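You operate a simulated robot arm through the tools that you are given. There is no shell and no other tool. Be economical: measure what you need, move in short steps, check, and stop when the job is done.

Carry out the task below with a simulated robot arm. There is one attempt and no reset: what you move stays moved.

TASK
Stand the blue scoop beside the round tamper. It goes on the side that lies toward x +0.7, y -0.7 (a direction in the base frame), with about 3 cm between them.
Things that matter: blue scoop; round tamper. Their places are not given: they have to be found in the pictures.

It is judged by the outcome, as a careful person would: the job done as asked, and still so three seconds after it is handed in. It fails if anything else is knocked over, pushed out of place, dropped, spilled or broken.

THE ROBOT
A 6-joint arm with a two-finger parallel gripper, fixed in place. Base frame: the origin is at the foot of the arm, x ahead of it, y to its left, z up; the work surface is at about z = 0. Lengths are in mm, angles in rad, forces in N, time in s.
With the tool pointing down near the work surface it reaches from about 160 to 420 mm from the base axis. Its first joint turns from -1.152 to 1.152 rad. Payload 1.57 kg.
Tool frame: the origin (TCP) lies between the finger pads and is the grasp point; the fingertips stand 30 mm ahead of it; z points along the fingers, y is the line along which they close. The gripper opens to 80 mm. The fingers are 17 mm wide and 12 mm thick; the gripper's body (40 by 82 mm) begins 80 mm behind the TCP.
Orientation is that of the tool frame in the base frame, as a unit quaternion [w, x, y, z]. With the fingers straight down and closing along the base's y, the tool's x points along the base's -x, its y along +y and its z along -z.

THE INTERFACE
- The arm moves only by the tool servo_tool. Its argument "commands" is a list of rows, each a list of 5 numbers: the shift along the tool's x, y, z in mm, then the turn about the tool's z in rad, then the opening, from 0 (shut) to 1 (fully open). In form: [[x, y, z, twist, gripper], ...]. A call has 1 to 10 rows; each row shifts and turns the commanded pose from where the row before left it, along the tool's axes as they then stand. A row lasts 0.2 s, in which the tool goes at most 50 mm and 0.15 rad; a call with a longer step from one row to the next is refused whole, and so is a gripper value outside its range. A pose out of reach is approached as far as the arm can. The call stops where the force on the tool passes 40 N (or 10 N more than at its start, if that is more) or the arm is blocked; 0.2 s more then pass. The fingers move at their own pace (about 153 mm/s each) and stop on an object; they squeeze with about 22 N. The grip force told is the motor's: it shows also when the fingers shut on nothing. Time passes only in rows, and 0.2 s behind the last, so rows that do not move let the fingers close. It gives the time, the measured TCP pose, the force on the tool (base axes), the opening and the grip force at its end, in the units of the frame above (readings bear some noise), and new pictures: "show" is both (left out), scene, wrist or none.
- Cameras (640 x 400 px; columns grow to the right, rows downward): "scene" is fixed at [41.3, -319.7, 428]; the picture's right is [0.89, -0.45, 0.00], its down [-0.24, -0.48, -0.84] and it looks along [0.38, 0.75, -0.54] (base axes); focal length 317 px, centre (320, 200). "wrist" rides on the gripper at [-32, 0, -78] in the tool frame; the picture's right is [0.00, -1.00, 0.00], its down [0.97, 0.00, -0.24] and it looks along [0.24, 0.00, 0.97] (tool axes); focal length 218 px, centre (320, 200).
- probe_pixels(camera, pixels): for up to 12 pixels [column, row] of the newest picture of that camera ("zoom" is the newest enlarged one), the place [x, y, z] in the base frame of the surface seen there, good to about 2 mm. No time passes.
- enlarge(camera, box): a new picture of the part [left, top, right, bottom] of that camera's present view, enlarged. No time passes.
- sign_off(): hands the job in; it is judged then, once.

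Work in short steps. Measure before you move; look again where a grasp or a placing could have gone wrong, and mend it. You have 60 turns and 120 pictures in all, the two below and enlarged ones among them. Open the gripper and draw the arm clear of the work before you hand the job in, unless the task says otherwise; then end with one line.

The tools are called after ">>>" as a command line: name --pt "numbers of a row" for each row, then --argument value for the rest, lists and objects as JSON in quotes. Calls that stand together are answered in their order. servo_tool: Moves the arm, as the interface text tells. Its arguments: {"type":"object","properties":{"commands":{"type":"array","items":{"type":"array","items":{"type":"number"}}},"show":{"type":"string","enum":["both","scene","wrist","none"]}},"required":["commands"]} The other tools are called the same way: probe_pixels (camera, pixels) gives the place of the surface under pixels of a picture; enlarge (camera, box) takes an enlarged picture of a part of a camera's view; sign_off () hands the job in.

At the start:

```text
clock: 0.0
eef_pos: [255.4, -29.1, 200.4]
ee_rot: [0.0, -0.001, 1.0, 0.0]
wrist_force: [0.1, -0.9, 0.0]
finger_gap: 80.1
grasp_force: 0.1
```

scene: 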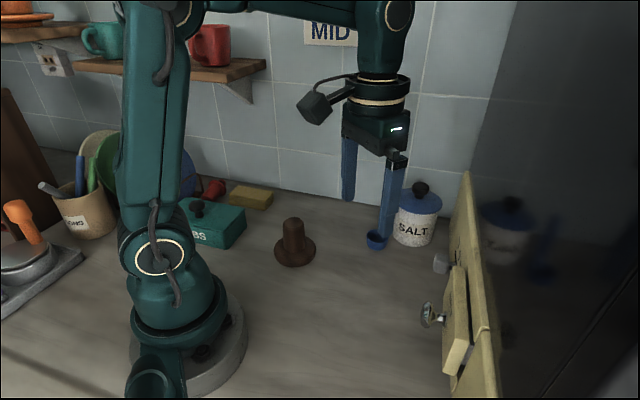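
wrist: 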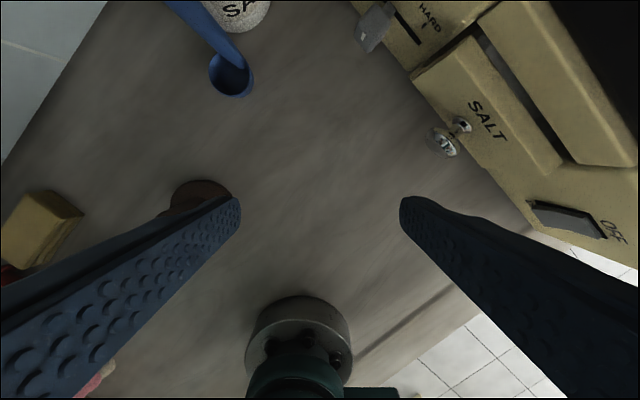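

The scoop's blue cup shows at scene (376,240) with its handle partly hidden by the finger, and the tamper at (295,245). I enlarge both views.

>>> enlarge --camera "scene" --box '[250, 150, 470, 290]'

>>> enlarge --camera "wrist" --box '[120, 0, 320, 125]'

>>> probe_pixels --camera "wrist" --pixels '[[230, 75], [231, 94], [212, 72], [252, 72], [230, 50], [210, 25], [190, 8], [240, 10], [200, 186], [180, 195]]'

>>> probe_pixels --camera "scene" --pixels '[[294, 221], [294, 245], [275, 252], [315, 250], [295, 264], [371, 234], [376, 248], [386, 235], [415, 215], [420, 188], [433, 318], [455, 350]]'

```text
2.86 times, centred on (360, 220) of scene
```

zoom: 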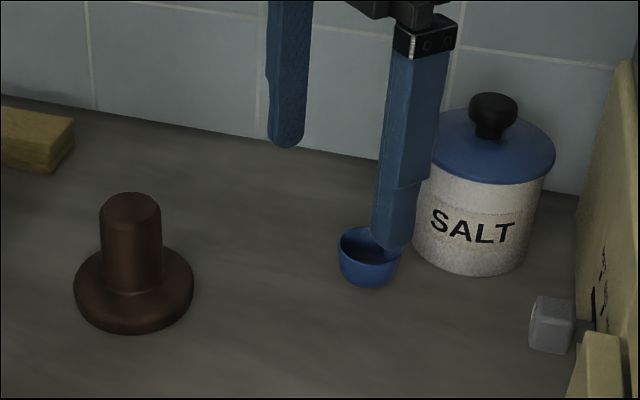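

```text
3.20 times, centred on (220, 62) of wrist
```

zoom: 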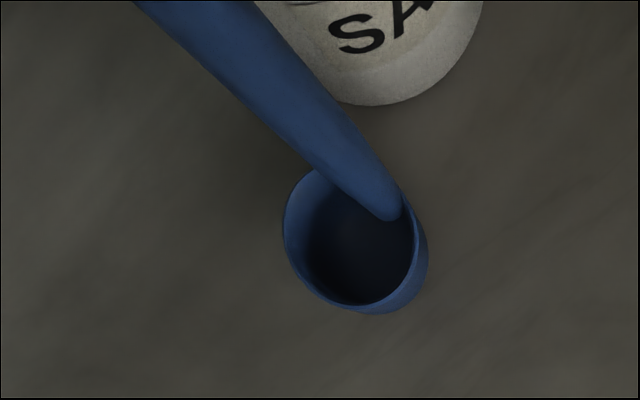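

```text
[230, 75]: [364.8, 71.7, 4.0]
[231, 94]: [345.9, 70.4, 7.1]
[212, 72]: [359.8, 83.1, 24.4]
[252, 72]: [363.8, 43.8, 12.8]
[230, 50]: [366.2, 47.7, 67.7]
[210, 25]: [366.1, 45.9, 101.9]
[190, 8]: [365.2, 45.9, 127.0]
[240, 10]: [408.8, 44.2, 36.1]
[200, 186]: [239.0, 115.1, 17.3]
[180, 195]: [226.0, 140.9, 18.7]
```

```text
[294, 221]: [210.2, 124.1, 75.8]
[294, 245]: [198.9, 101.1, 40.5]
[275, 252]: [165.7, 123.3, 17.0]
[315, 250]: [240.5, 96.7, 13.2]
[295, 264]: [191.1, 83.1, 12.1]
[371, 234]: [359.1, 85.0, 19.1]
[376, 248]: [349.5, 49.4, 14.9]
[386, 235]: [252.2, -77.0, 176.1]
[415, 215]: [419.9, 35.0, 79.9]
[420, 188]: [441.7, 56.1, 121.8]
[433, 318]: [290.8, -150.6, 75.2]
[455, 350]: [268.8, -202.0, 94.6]
```

The scoop stands with its cup near (362,67) and a vertical handle near (366,46). I draw the arm back and up to see the handle's top and the tamper.

>>> servo_tool --pt "20 0 -30 0 1" --pt "20 0 -30 0 1" --pt "20 0 -30 0 1"

```text
clock: 0.8
eef_pos: [193.3, -27.1, 288.8]
ee_rot: [-0.001, 0.0, 1.0, 0.0]
wrist_force: [0.1, 0.1, 0.2]
finger_gap: 80.2
grasp_force: 0.1
```

scene: 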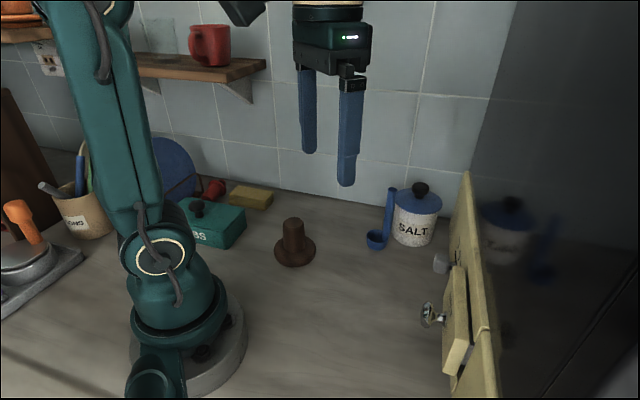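
wrist: 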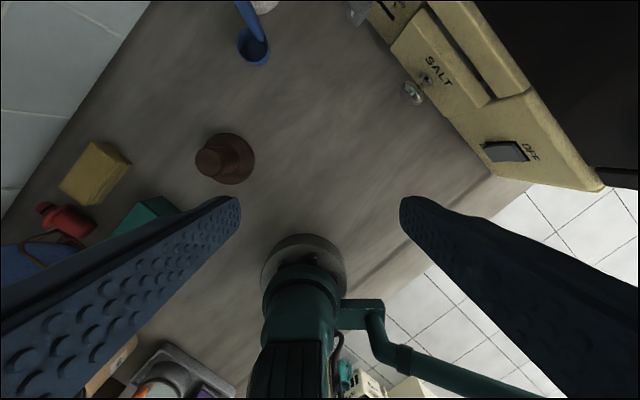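

The whole scoop is now visible: cup at (376,240), handle up to (390,190). I enlarge it and the tamper to measure.

>>> enlarge --camera "scene" --box '[340, 175, 460, 250]'

>>> probe_pixels --camera "scene" --pixels '[[391, 188], [390, 192], [389, 200], [387, 215], [385, 230], [369, 233], [376, 248], [416, 213], [437, 215], [420, 184], [400, 205]]'

>>> probe_pixels --camera "wrist" --pixels '[[254, 162], [238, 184], [222, 184], [232, 133], [208, 162], [202, 172], [210, 150], [220, 162], [237, 47], [270, 55], [250, 64]]'

```text
5.33 times, centred on (400, 212) of scene
```

zoom: 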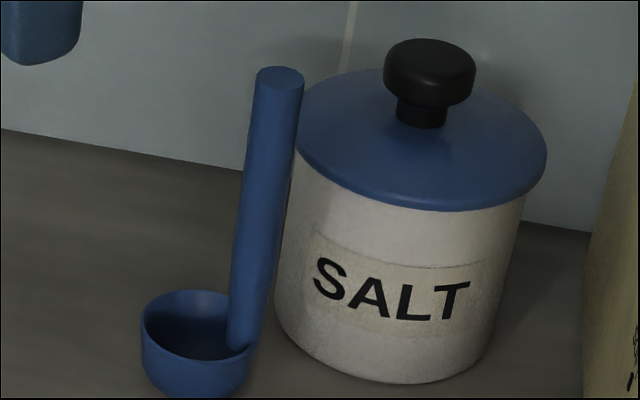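

```text
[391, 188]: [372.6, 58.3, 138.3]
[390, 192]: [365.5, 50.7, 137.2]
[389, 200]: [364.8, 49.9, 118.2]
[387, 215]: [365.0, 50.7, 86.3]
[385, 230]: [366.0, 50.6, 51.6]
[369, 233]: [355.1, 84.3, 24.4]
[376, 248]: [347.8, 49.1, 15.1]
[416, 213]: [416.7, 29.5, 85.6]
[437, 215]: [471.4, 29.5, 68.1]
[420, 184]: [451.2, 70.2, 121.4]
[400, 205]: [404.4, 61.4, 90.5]
```

```text
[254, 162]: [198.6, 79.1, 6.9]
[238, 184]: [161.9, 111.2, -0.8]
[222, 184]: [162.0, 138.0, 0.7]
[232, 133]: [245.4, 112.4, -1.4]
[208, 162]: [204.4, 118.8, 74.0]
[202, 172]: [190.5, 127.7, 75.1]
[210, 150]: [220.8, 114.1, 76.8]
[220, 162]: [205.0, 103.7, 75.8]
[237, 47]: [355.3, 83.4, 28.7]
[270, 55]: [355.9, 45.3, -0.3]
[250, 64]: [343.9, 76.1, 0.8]
```

The handle is a round rod centred near (368,54) with its top at z 138, and the cup is centred near (361,65) with radius 21. The tamper is centred near (204.5,116) with base radius about 37. I go above the handle first.

>>> servo_tool --pt "-35 16.2 17.8 0 1" --pt "-35 16.2 17.8 0 1" --pt "-35 16.2 17.8 0 1" --pt "-35 16.2 17.8 0 1" --pt "-35 16.2 17.8 0 1" --pt "0 0 0 0 1"

```text
clock: 2.2
eef_pos: [360.5, 49.4, 205.0]
ee_rot: [0.0, 0.0, 1.0, 0.0]
wrist_force: [0.5, -0.6, -0.7]
finger_gap: 80.3
grasp_force: 0.0
out of reach, approached as far as the arm can: row 5
```

scene: 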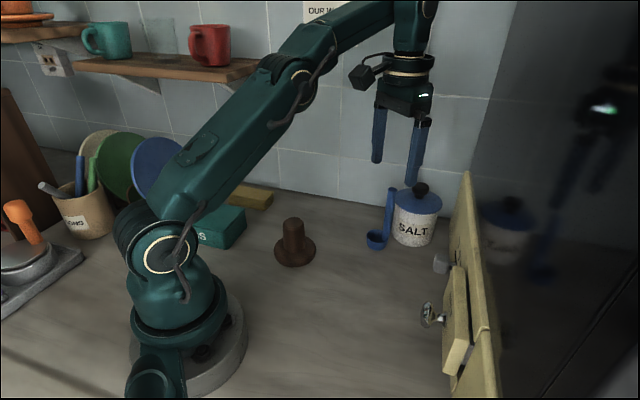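
wrist: 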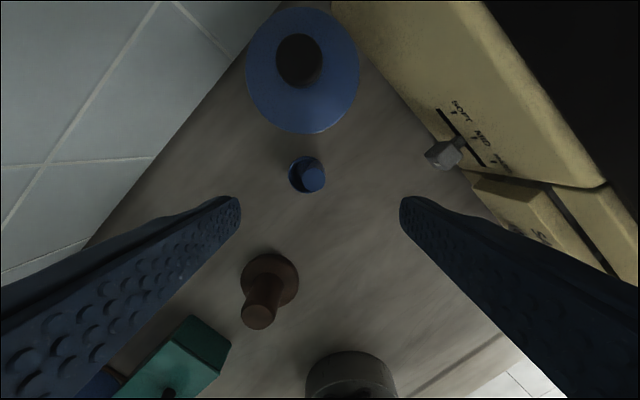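

The arm stopped at its reach limit, at (360.5,49.4,205). From here the wrist view looks straight down on the scoop at (308,175), so I measure it again.

>>> enlarge --camera "wrist" --box '[240, 125, 380, 212]'

>>> probe_pixels --camera "wrist" --pixels '[[313, 179], [304, 179], [322, 179], [313, 170], [313, 188], [291, 175], [300, 160], [295, 187], [298, 127], [298, 60], [285, 123], [340, 120]]'

```text
4.57 times, centred on (310, 168) of wrist
```

zoom: 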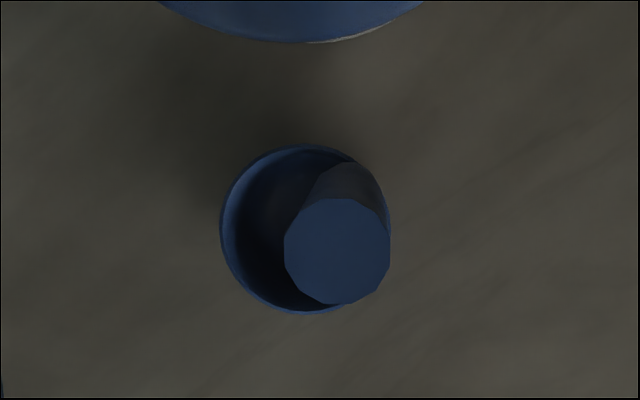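

```text
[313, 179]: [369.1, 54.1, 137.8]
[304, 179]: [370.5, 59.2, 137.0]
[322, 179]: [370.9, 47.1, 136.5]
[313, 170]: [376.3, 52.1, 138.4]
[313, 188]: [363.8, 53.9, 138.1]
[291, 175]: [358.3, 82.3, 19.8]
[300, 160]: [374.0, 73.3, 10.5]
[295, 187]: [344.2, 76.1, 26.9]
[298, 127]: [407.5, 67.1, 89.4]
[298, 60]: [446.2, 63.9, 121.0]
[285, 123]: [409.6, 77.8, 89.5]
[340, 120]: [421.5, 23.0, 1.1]
```

The handle's top is centred at (369.5,53.5). I go down partway, with the fingers straddling it well clear, and read the pose.

>>> servo_tool --pt "0 0 25 0 1" --pt "0 0 25 0 1" --pt "0 0 0 0 1" --show "wrist"

```text
clock: 3.0
eef_pos: [360.8, 47.4, 154.2]
ee_rot: [0.0, -0.001, 1.0, 0.0]
wrist_force: [-0.6, 0.4, 0.7]
finger_gap: 80.1
grasp_force: 0.1
```

wrist: 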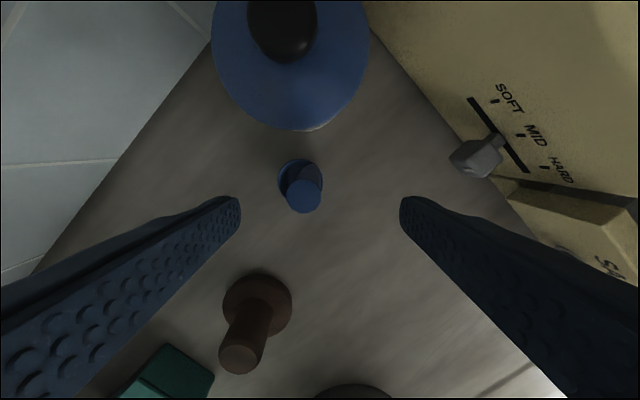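

The commanded pose now matches the measured one. I shift +8.7 in x and +6 in y and go down to z about 103.

>>> servo_tool --pt "-8.7 6 0 0 1" --pt "0 0 25 0 1" --pt "0 0 26 0 1" --pt "0 0 0 0 1"

```text
clock: 4.0
eef_pos: [368.0, 53.5, 103.2]
ee_rot: [-0.001, 0.0, 1.0, 0.0]
wrist_force: [0.7, 0.2, 0.2]
finger_gap: 79.9
grasp_force: 0.1
```

scene: 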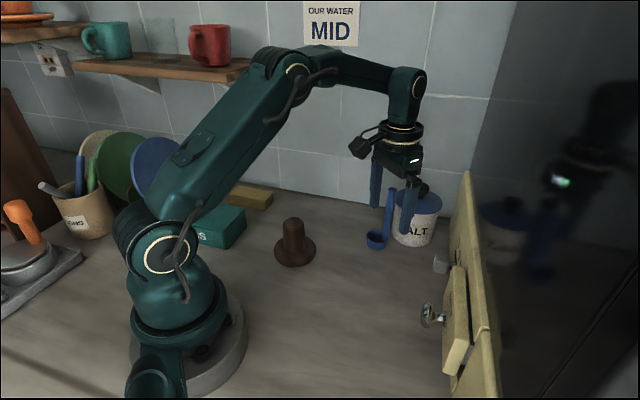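
wrist: 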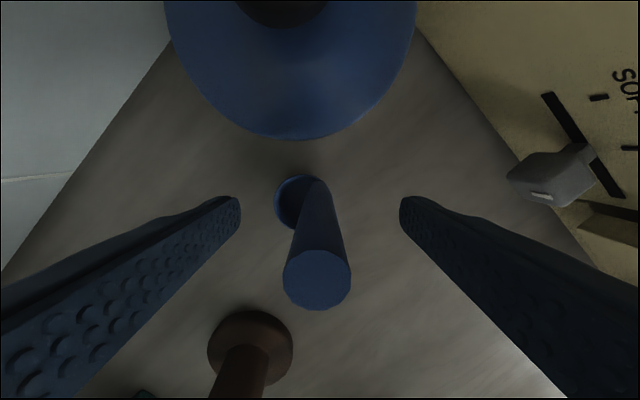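

The handle at (317,275) is centred between the fingers. I close in stages.

>>> servo_tool --pt "0 0 0 0 0.5" --pt "0 0 0 0 0.3" --pt "0 0 0 0 0.2" --pt "0 0 0 0 0" --pt "0 0 0 0 0" --show "wrist"

>>> servo_tool --pt "0 0 -10 0 0" --pt "0 0 -15 0 0" --pt "0 0 0 0 0"

```text
clock: 5.2
eef_pos: [369.0, 53.3, 104.0]
ee_rot: [0.0, -0.001, 1.0, 0.0]
wrist_force: [-0.1, 0.7, 1.1]
finger_gap: 15.1
grasp_force: 22.0
```

wrist: 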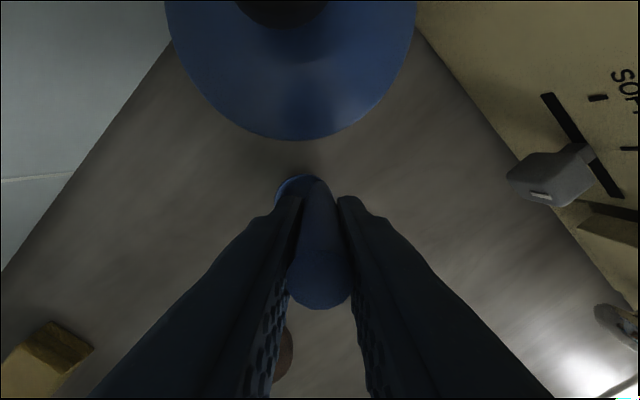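

```text
clock: 6.0
eef_pos: [368.7, 53.9, 129.6]
ee_rot: [0.0, -0.001, 1.0, 0.0]
wrist_force: [0.9, -0.5, -1.2]
finger_gap: 15.5
grasp_force: 21.8
```

scene: 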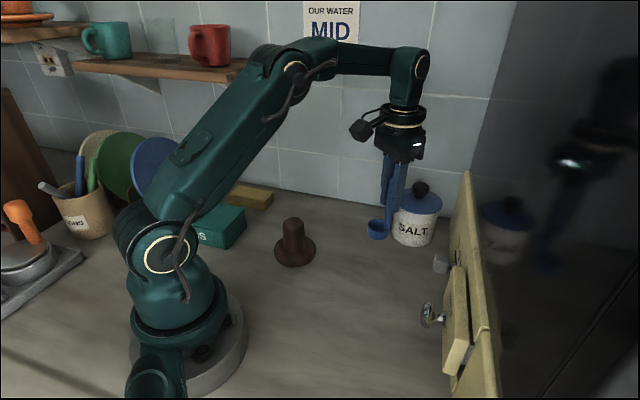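
wrist: 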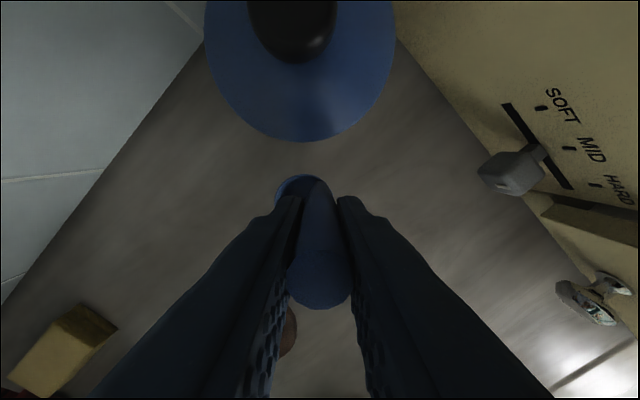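

The scoop is held (gap 15.5 mm, 22 N) and lifted 25 mm without any tilt. I carry it to TCP (275,42).

>>> servo_tool --pt "10 -2 0 0 0" --pt "20 -2 0 0 0" --pt "22 -3 0 0 0" --pt "20 -2 0 0 0" --pt "14 -2 0 0 0" --pt "7.5 -1 0 0 0" --pt "0 0 0 0 0"

```text
clock: 7.6
eef_pos: [276.3, 43.9, 129.4]
ee_rot: [0.001, -0.002, 1.0, 0.0]
wrist_force: [0.4, -0.3, -1.4]
finger_gap: 15.5
grasp_force: 22.1
```

scene: 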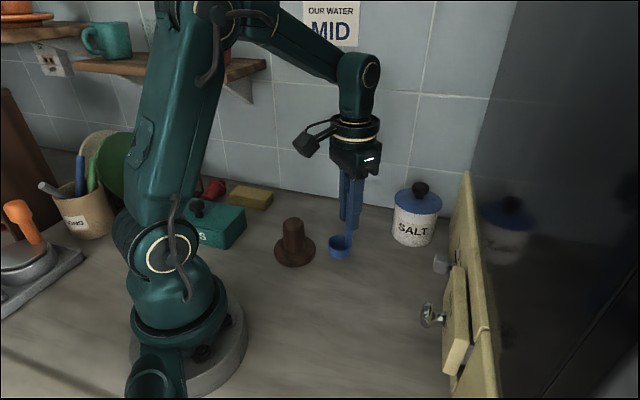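
wrist: 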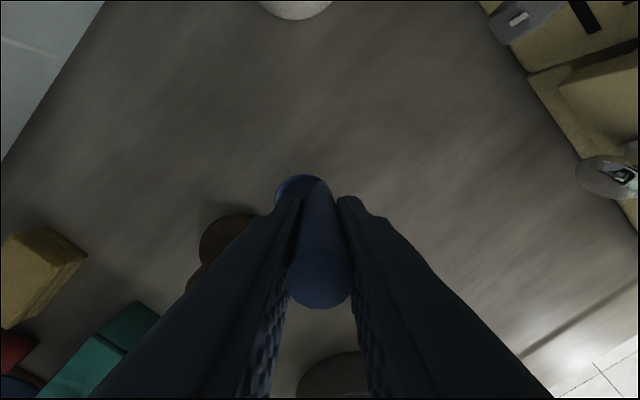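

The scoop hangs level at (340,245), to the right of the tamper. I check the gap before lowering.

>>> enlarge --camera "scene" --box '[260, 195, 380, 270]'

>>> probe_pixels --camera "scene" --pixels '[[330, 243], [340, 256], [349, 250], [340, 248], [314, 249], [276, 249], [295, 265], [308, 239]]'

>>> probe_pixels --camera "wrist" --pixels '[[250, 214], [225, 212], [200, 240], [281, 188], [298, 176], [278, 205]]'

```text
5.33 times, centred on (320, 232) of scene
```

zoom: 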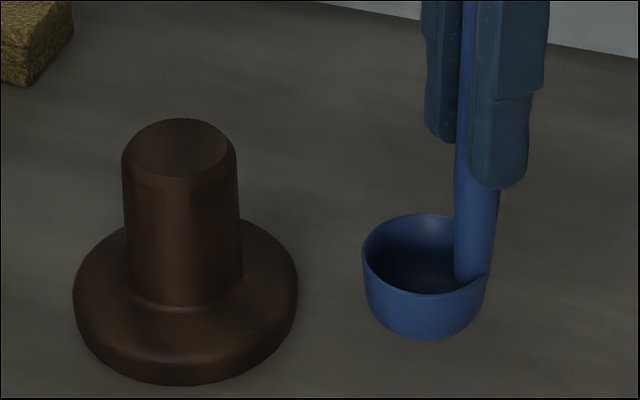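

```text
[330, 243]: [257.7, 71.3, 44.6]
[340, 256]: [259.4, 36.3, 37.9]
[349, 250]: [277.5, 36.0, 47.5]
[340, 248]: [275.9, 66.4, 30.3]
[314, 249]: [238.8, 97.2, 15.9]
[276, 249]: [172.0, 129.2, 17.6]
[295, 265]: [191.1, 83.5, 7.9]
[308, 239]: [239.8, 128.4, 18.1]
```

```text
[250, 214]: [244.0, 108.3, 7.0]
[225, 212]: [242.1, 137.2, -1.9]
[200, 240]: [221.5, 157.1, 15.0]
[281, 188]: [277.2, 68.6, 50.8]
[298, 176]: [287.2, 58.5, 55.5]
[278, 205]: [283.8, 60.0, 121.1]
```

The cup centre is near (269,56) and the tamper centre near (206,118) with radius 39, so the gap is about 28 mm in the right direction. I shift 1 mm outward and lower to touch.

>>> servo_tool --pt "-1 -1 8 0 0" --pt "0 0 8 0 0" --pt "0 0 5 0 0" --pt "0 0 2 0 0" --pt "0 0 1.5 0 0" --pt "0 0 0 0 0"

```text
clock: 9.0
eef_pos: [278.1, 40.5, 105.4]
ee_rot: [0.001, 0.0, 1.0, 0.0]
wrist_force: [-0.1, -0.1, 0.0]
finger_gap: 15.2
grasp_force: 21.7
```

scene: 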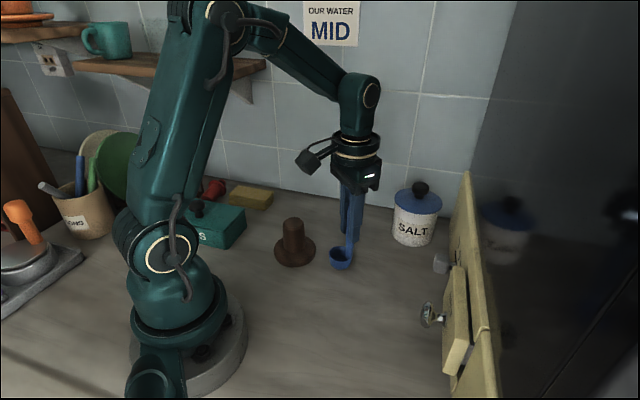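
wrist: 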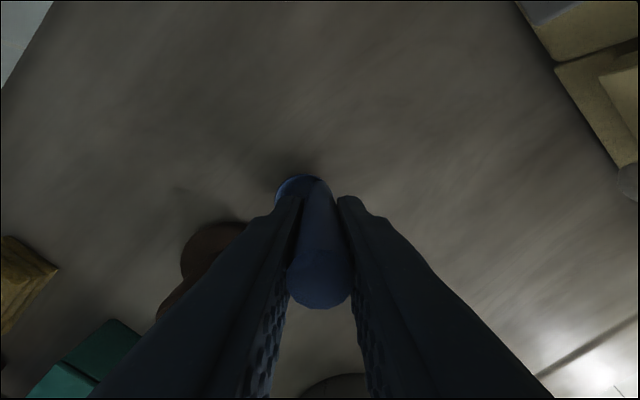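

The scoop's weight is gone from the reading (-1.4 to 0.0), so it is at or near contact. I go down in half-millimetre steps to seat it.

>>> servo_tool --pt "0 0 0.5 0 0" --pt "0 0 0.5 0 0" --pt "0 0 0 0 0" --show "none"

>>> enlarge --camera "scene" --box '[260, 205, 380, 280]'

```text
clock: 9.8
eef_pos: [276.8, 42.1, 104.2]
ee_rot: [-0.001, -0.001, 1.0, 0.0]
wrist_force: [-0.5, -0.1, -1.5]
finger_gap: 15.5
grasp_force: 22.1
```

```text
5.33 times, centred on (320, 242) of scene
```

zoom: 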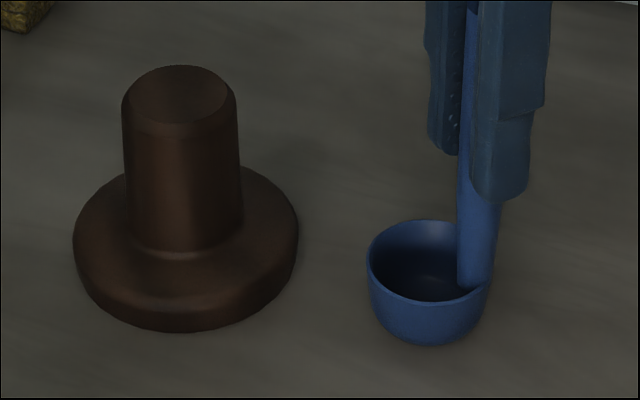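

Force noise is about 1 N, so contact isn't proven yet. I keep lowering in half-millimetre steps until the force rises.

>>> servo_tool --pt "0 0 0.5 0 0" --pt "0 0 0 0 0" --show "none"

>>> servo_tool --pt "0 0 0.5 0 0" --pt "0 0 0 0 0" --show "none"

```text
clock: 10.4
eef_pos: [276.6, 41.0, 105.1]
ee_rot: [0.0, -0.001, 1.0, 0.0]
wrist_force: [1.2, -0.8, 2.1]
finger_gap: 15.4
grasp_force: 22.5
```

```text
clock: 11.0
eef_pos: [276.7, 42.4, 103.8]
ee_rot: [0.0, -0.002, 1.0, 0.0]
wrist_force: [0.4, -3.2, 18.7]
finger_gap: 15.2
grasp_force: 22.0
```

Firm contact now (18.7 N). I back off half a millimetre to relieve it and open the fingers.

>>> servo_tool --pt "0 0 -0.5 0 0" --pt "0 0 0 0 0" --pt "0 0 0 0 0.25" --pt "0 0 0 0 0.4" --pt "0 0 0 0 0.7" --pt "0 0 0 0 0.7"

```text
clock: 12.4
eef_pos: [278.3, 42.7, 103.1]
ee_rot: [0.0, -0.001, 1.0, 0.0]
wrist_force: [-0.4, 0.1, 0.0]
finger_gap: 56.1
grasp_force: 0.1
```

scene: 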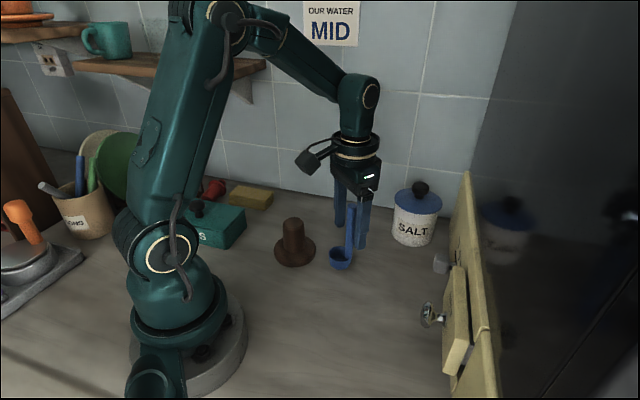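
wrist: 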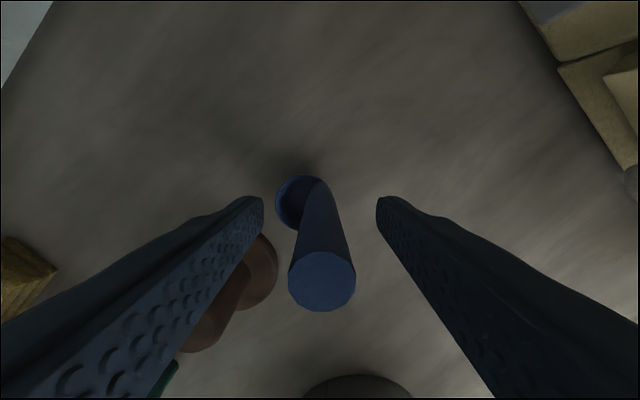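

The scoop stands free and upright. I rise straight up, then draw back.

>>> servo_tool --pt "0 0 -15 0 0.7" --pt "0 0 -25 0 0.7" --pt "0 0 -30 0 0.7" --pt "0 0 -30 0 0.7" --pt "0 0 -30 0 0.7" --pt "15 -20 -20 0 0.7" --pt "15 -20 -10 0 0.7" --pt "0 0 0 0 0.7"

>>> enlarge --camera "scene" --box '[260, 195, 380, 270]'

>>> probe_pixels --camera "zoom" --pixels '[[373, 320], [425, 390], [420, 320], [295, 300], [480, 90], [470, 250]]'

```text
clock: 14.2
eef_pos: [246.8, 1.3, 261.8]
ee_rot: [0.0, -0.001, 1.0, 0.0]
wrist_force: [0.5, 0.5, 0.2]
finger_gap: 56.2
grasp_force: 0.1
```

scene: 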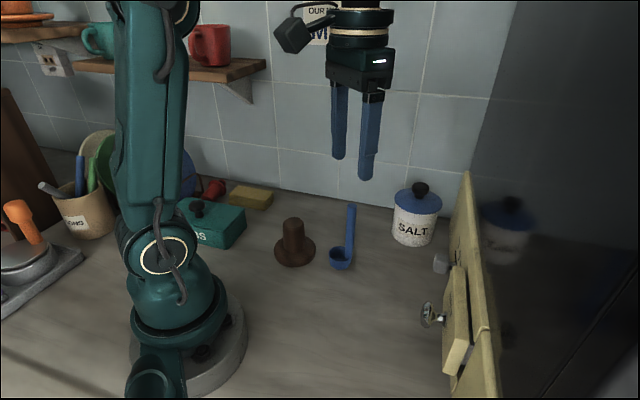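
wrist: 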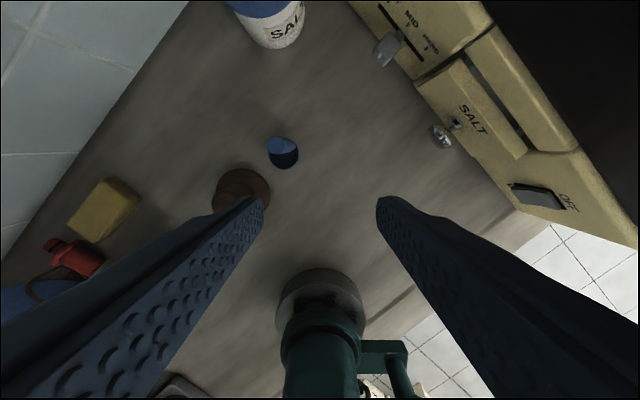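

```text
5.33 times, centred on (320, 232) of scene
```

zoom: 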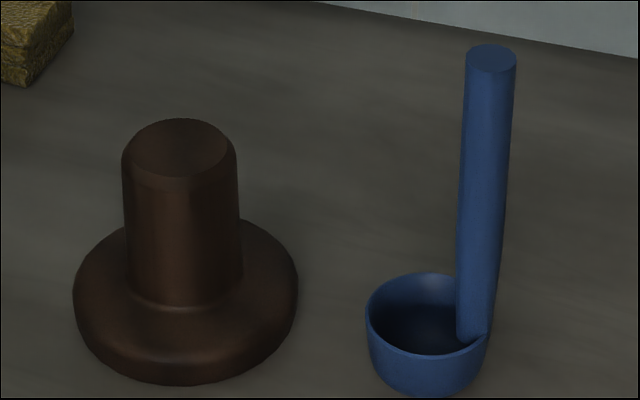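

```text
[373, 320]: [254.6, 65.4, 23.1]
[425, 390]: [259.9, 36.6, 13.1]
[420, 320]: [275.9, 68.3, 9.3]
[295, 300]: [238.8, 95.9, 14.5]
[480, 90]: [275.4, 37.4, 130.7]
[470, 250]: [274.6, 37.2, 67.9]
```

The scoop stands upright and steady with its cup centred near (270,55). That is about 30 mm clear of the tamper on the asked side, nothing else has moved, and the arm is clear.

>>> sign_off

```text
The job is handed in.
```

The blue scoop stands upright about 3 cm from the round tamper, on the (+0.7, -0.7) side; the gripper is open, the arm is clear, and nothing else moved.
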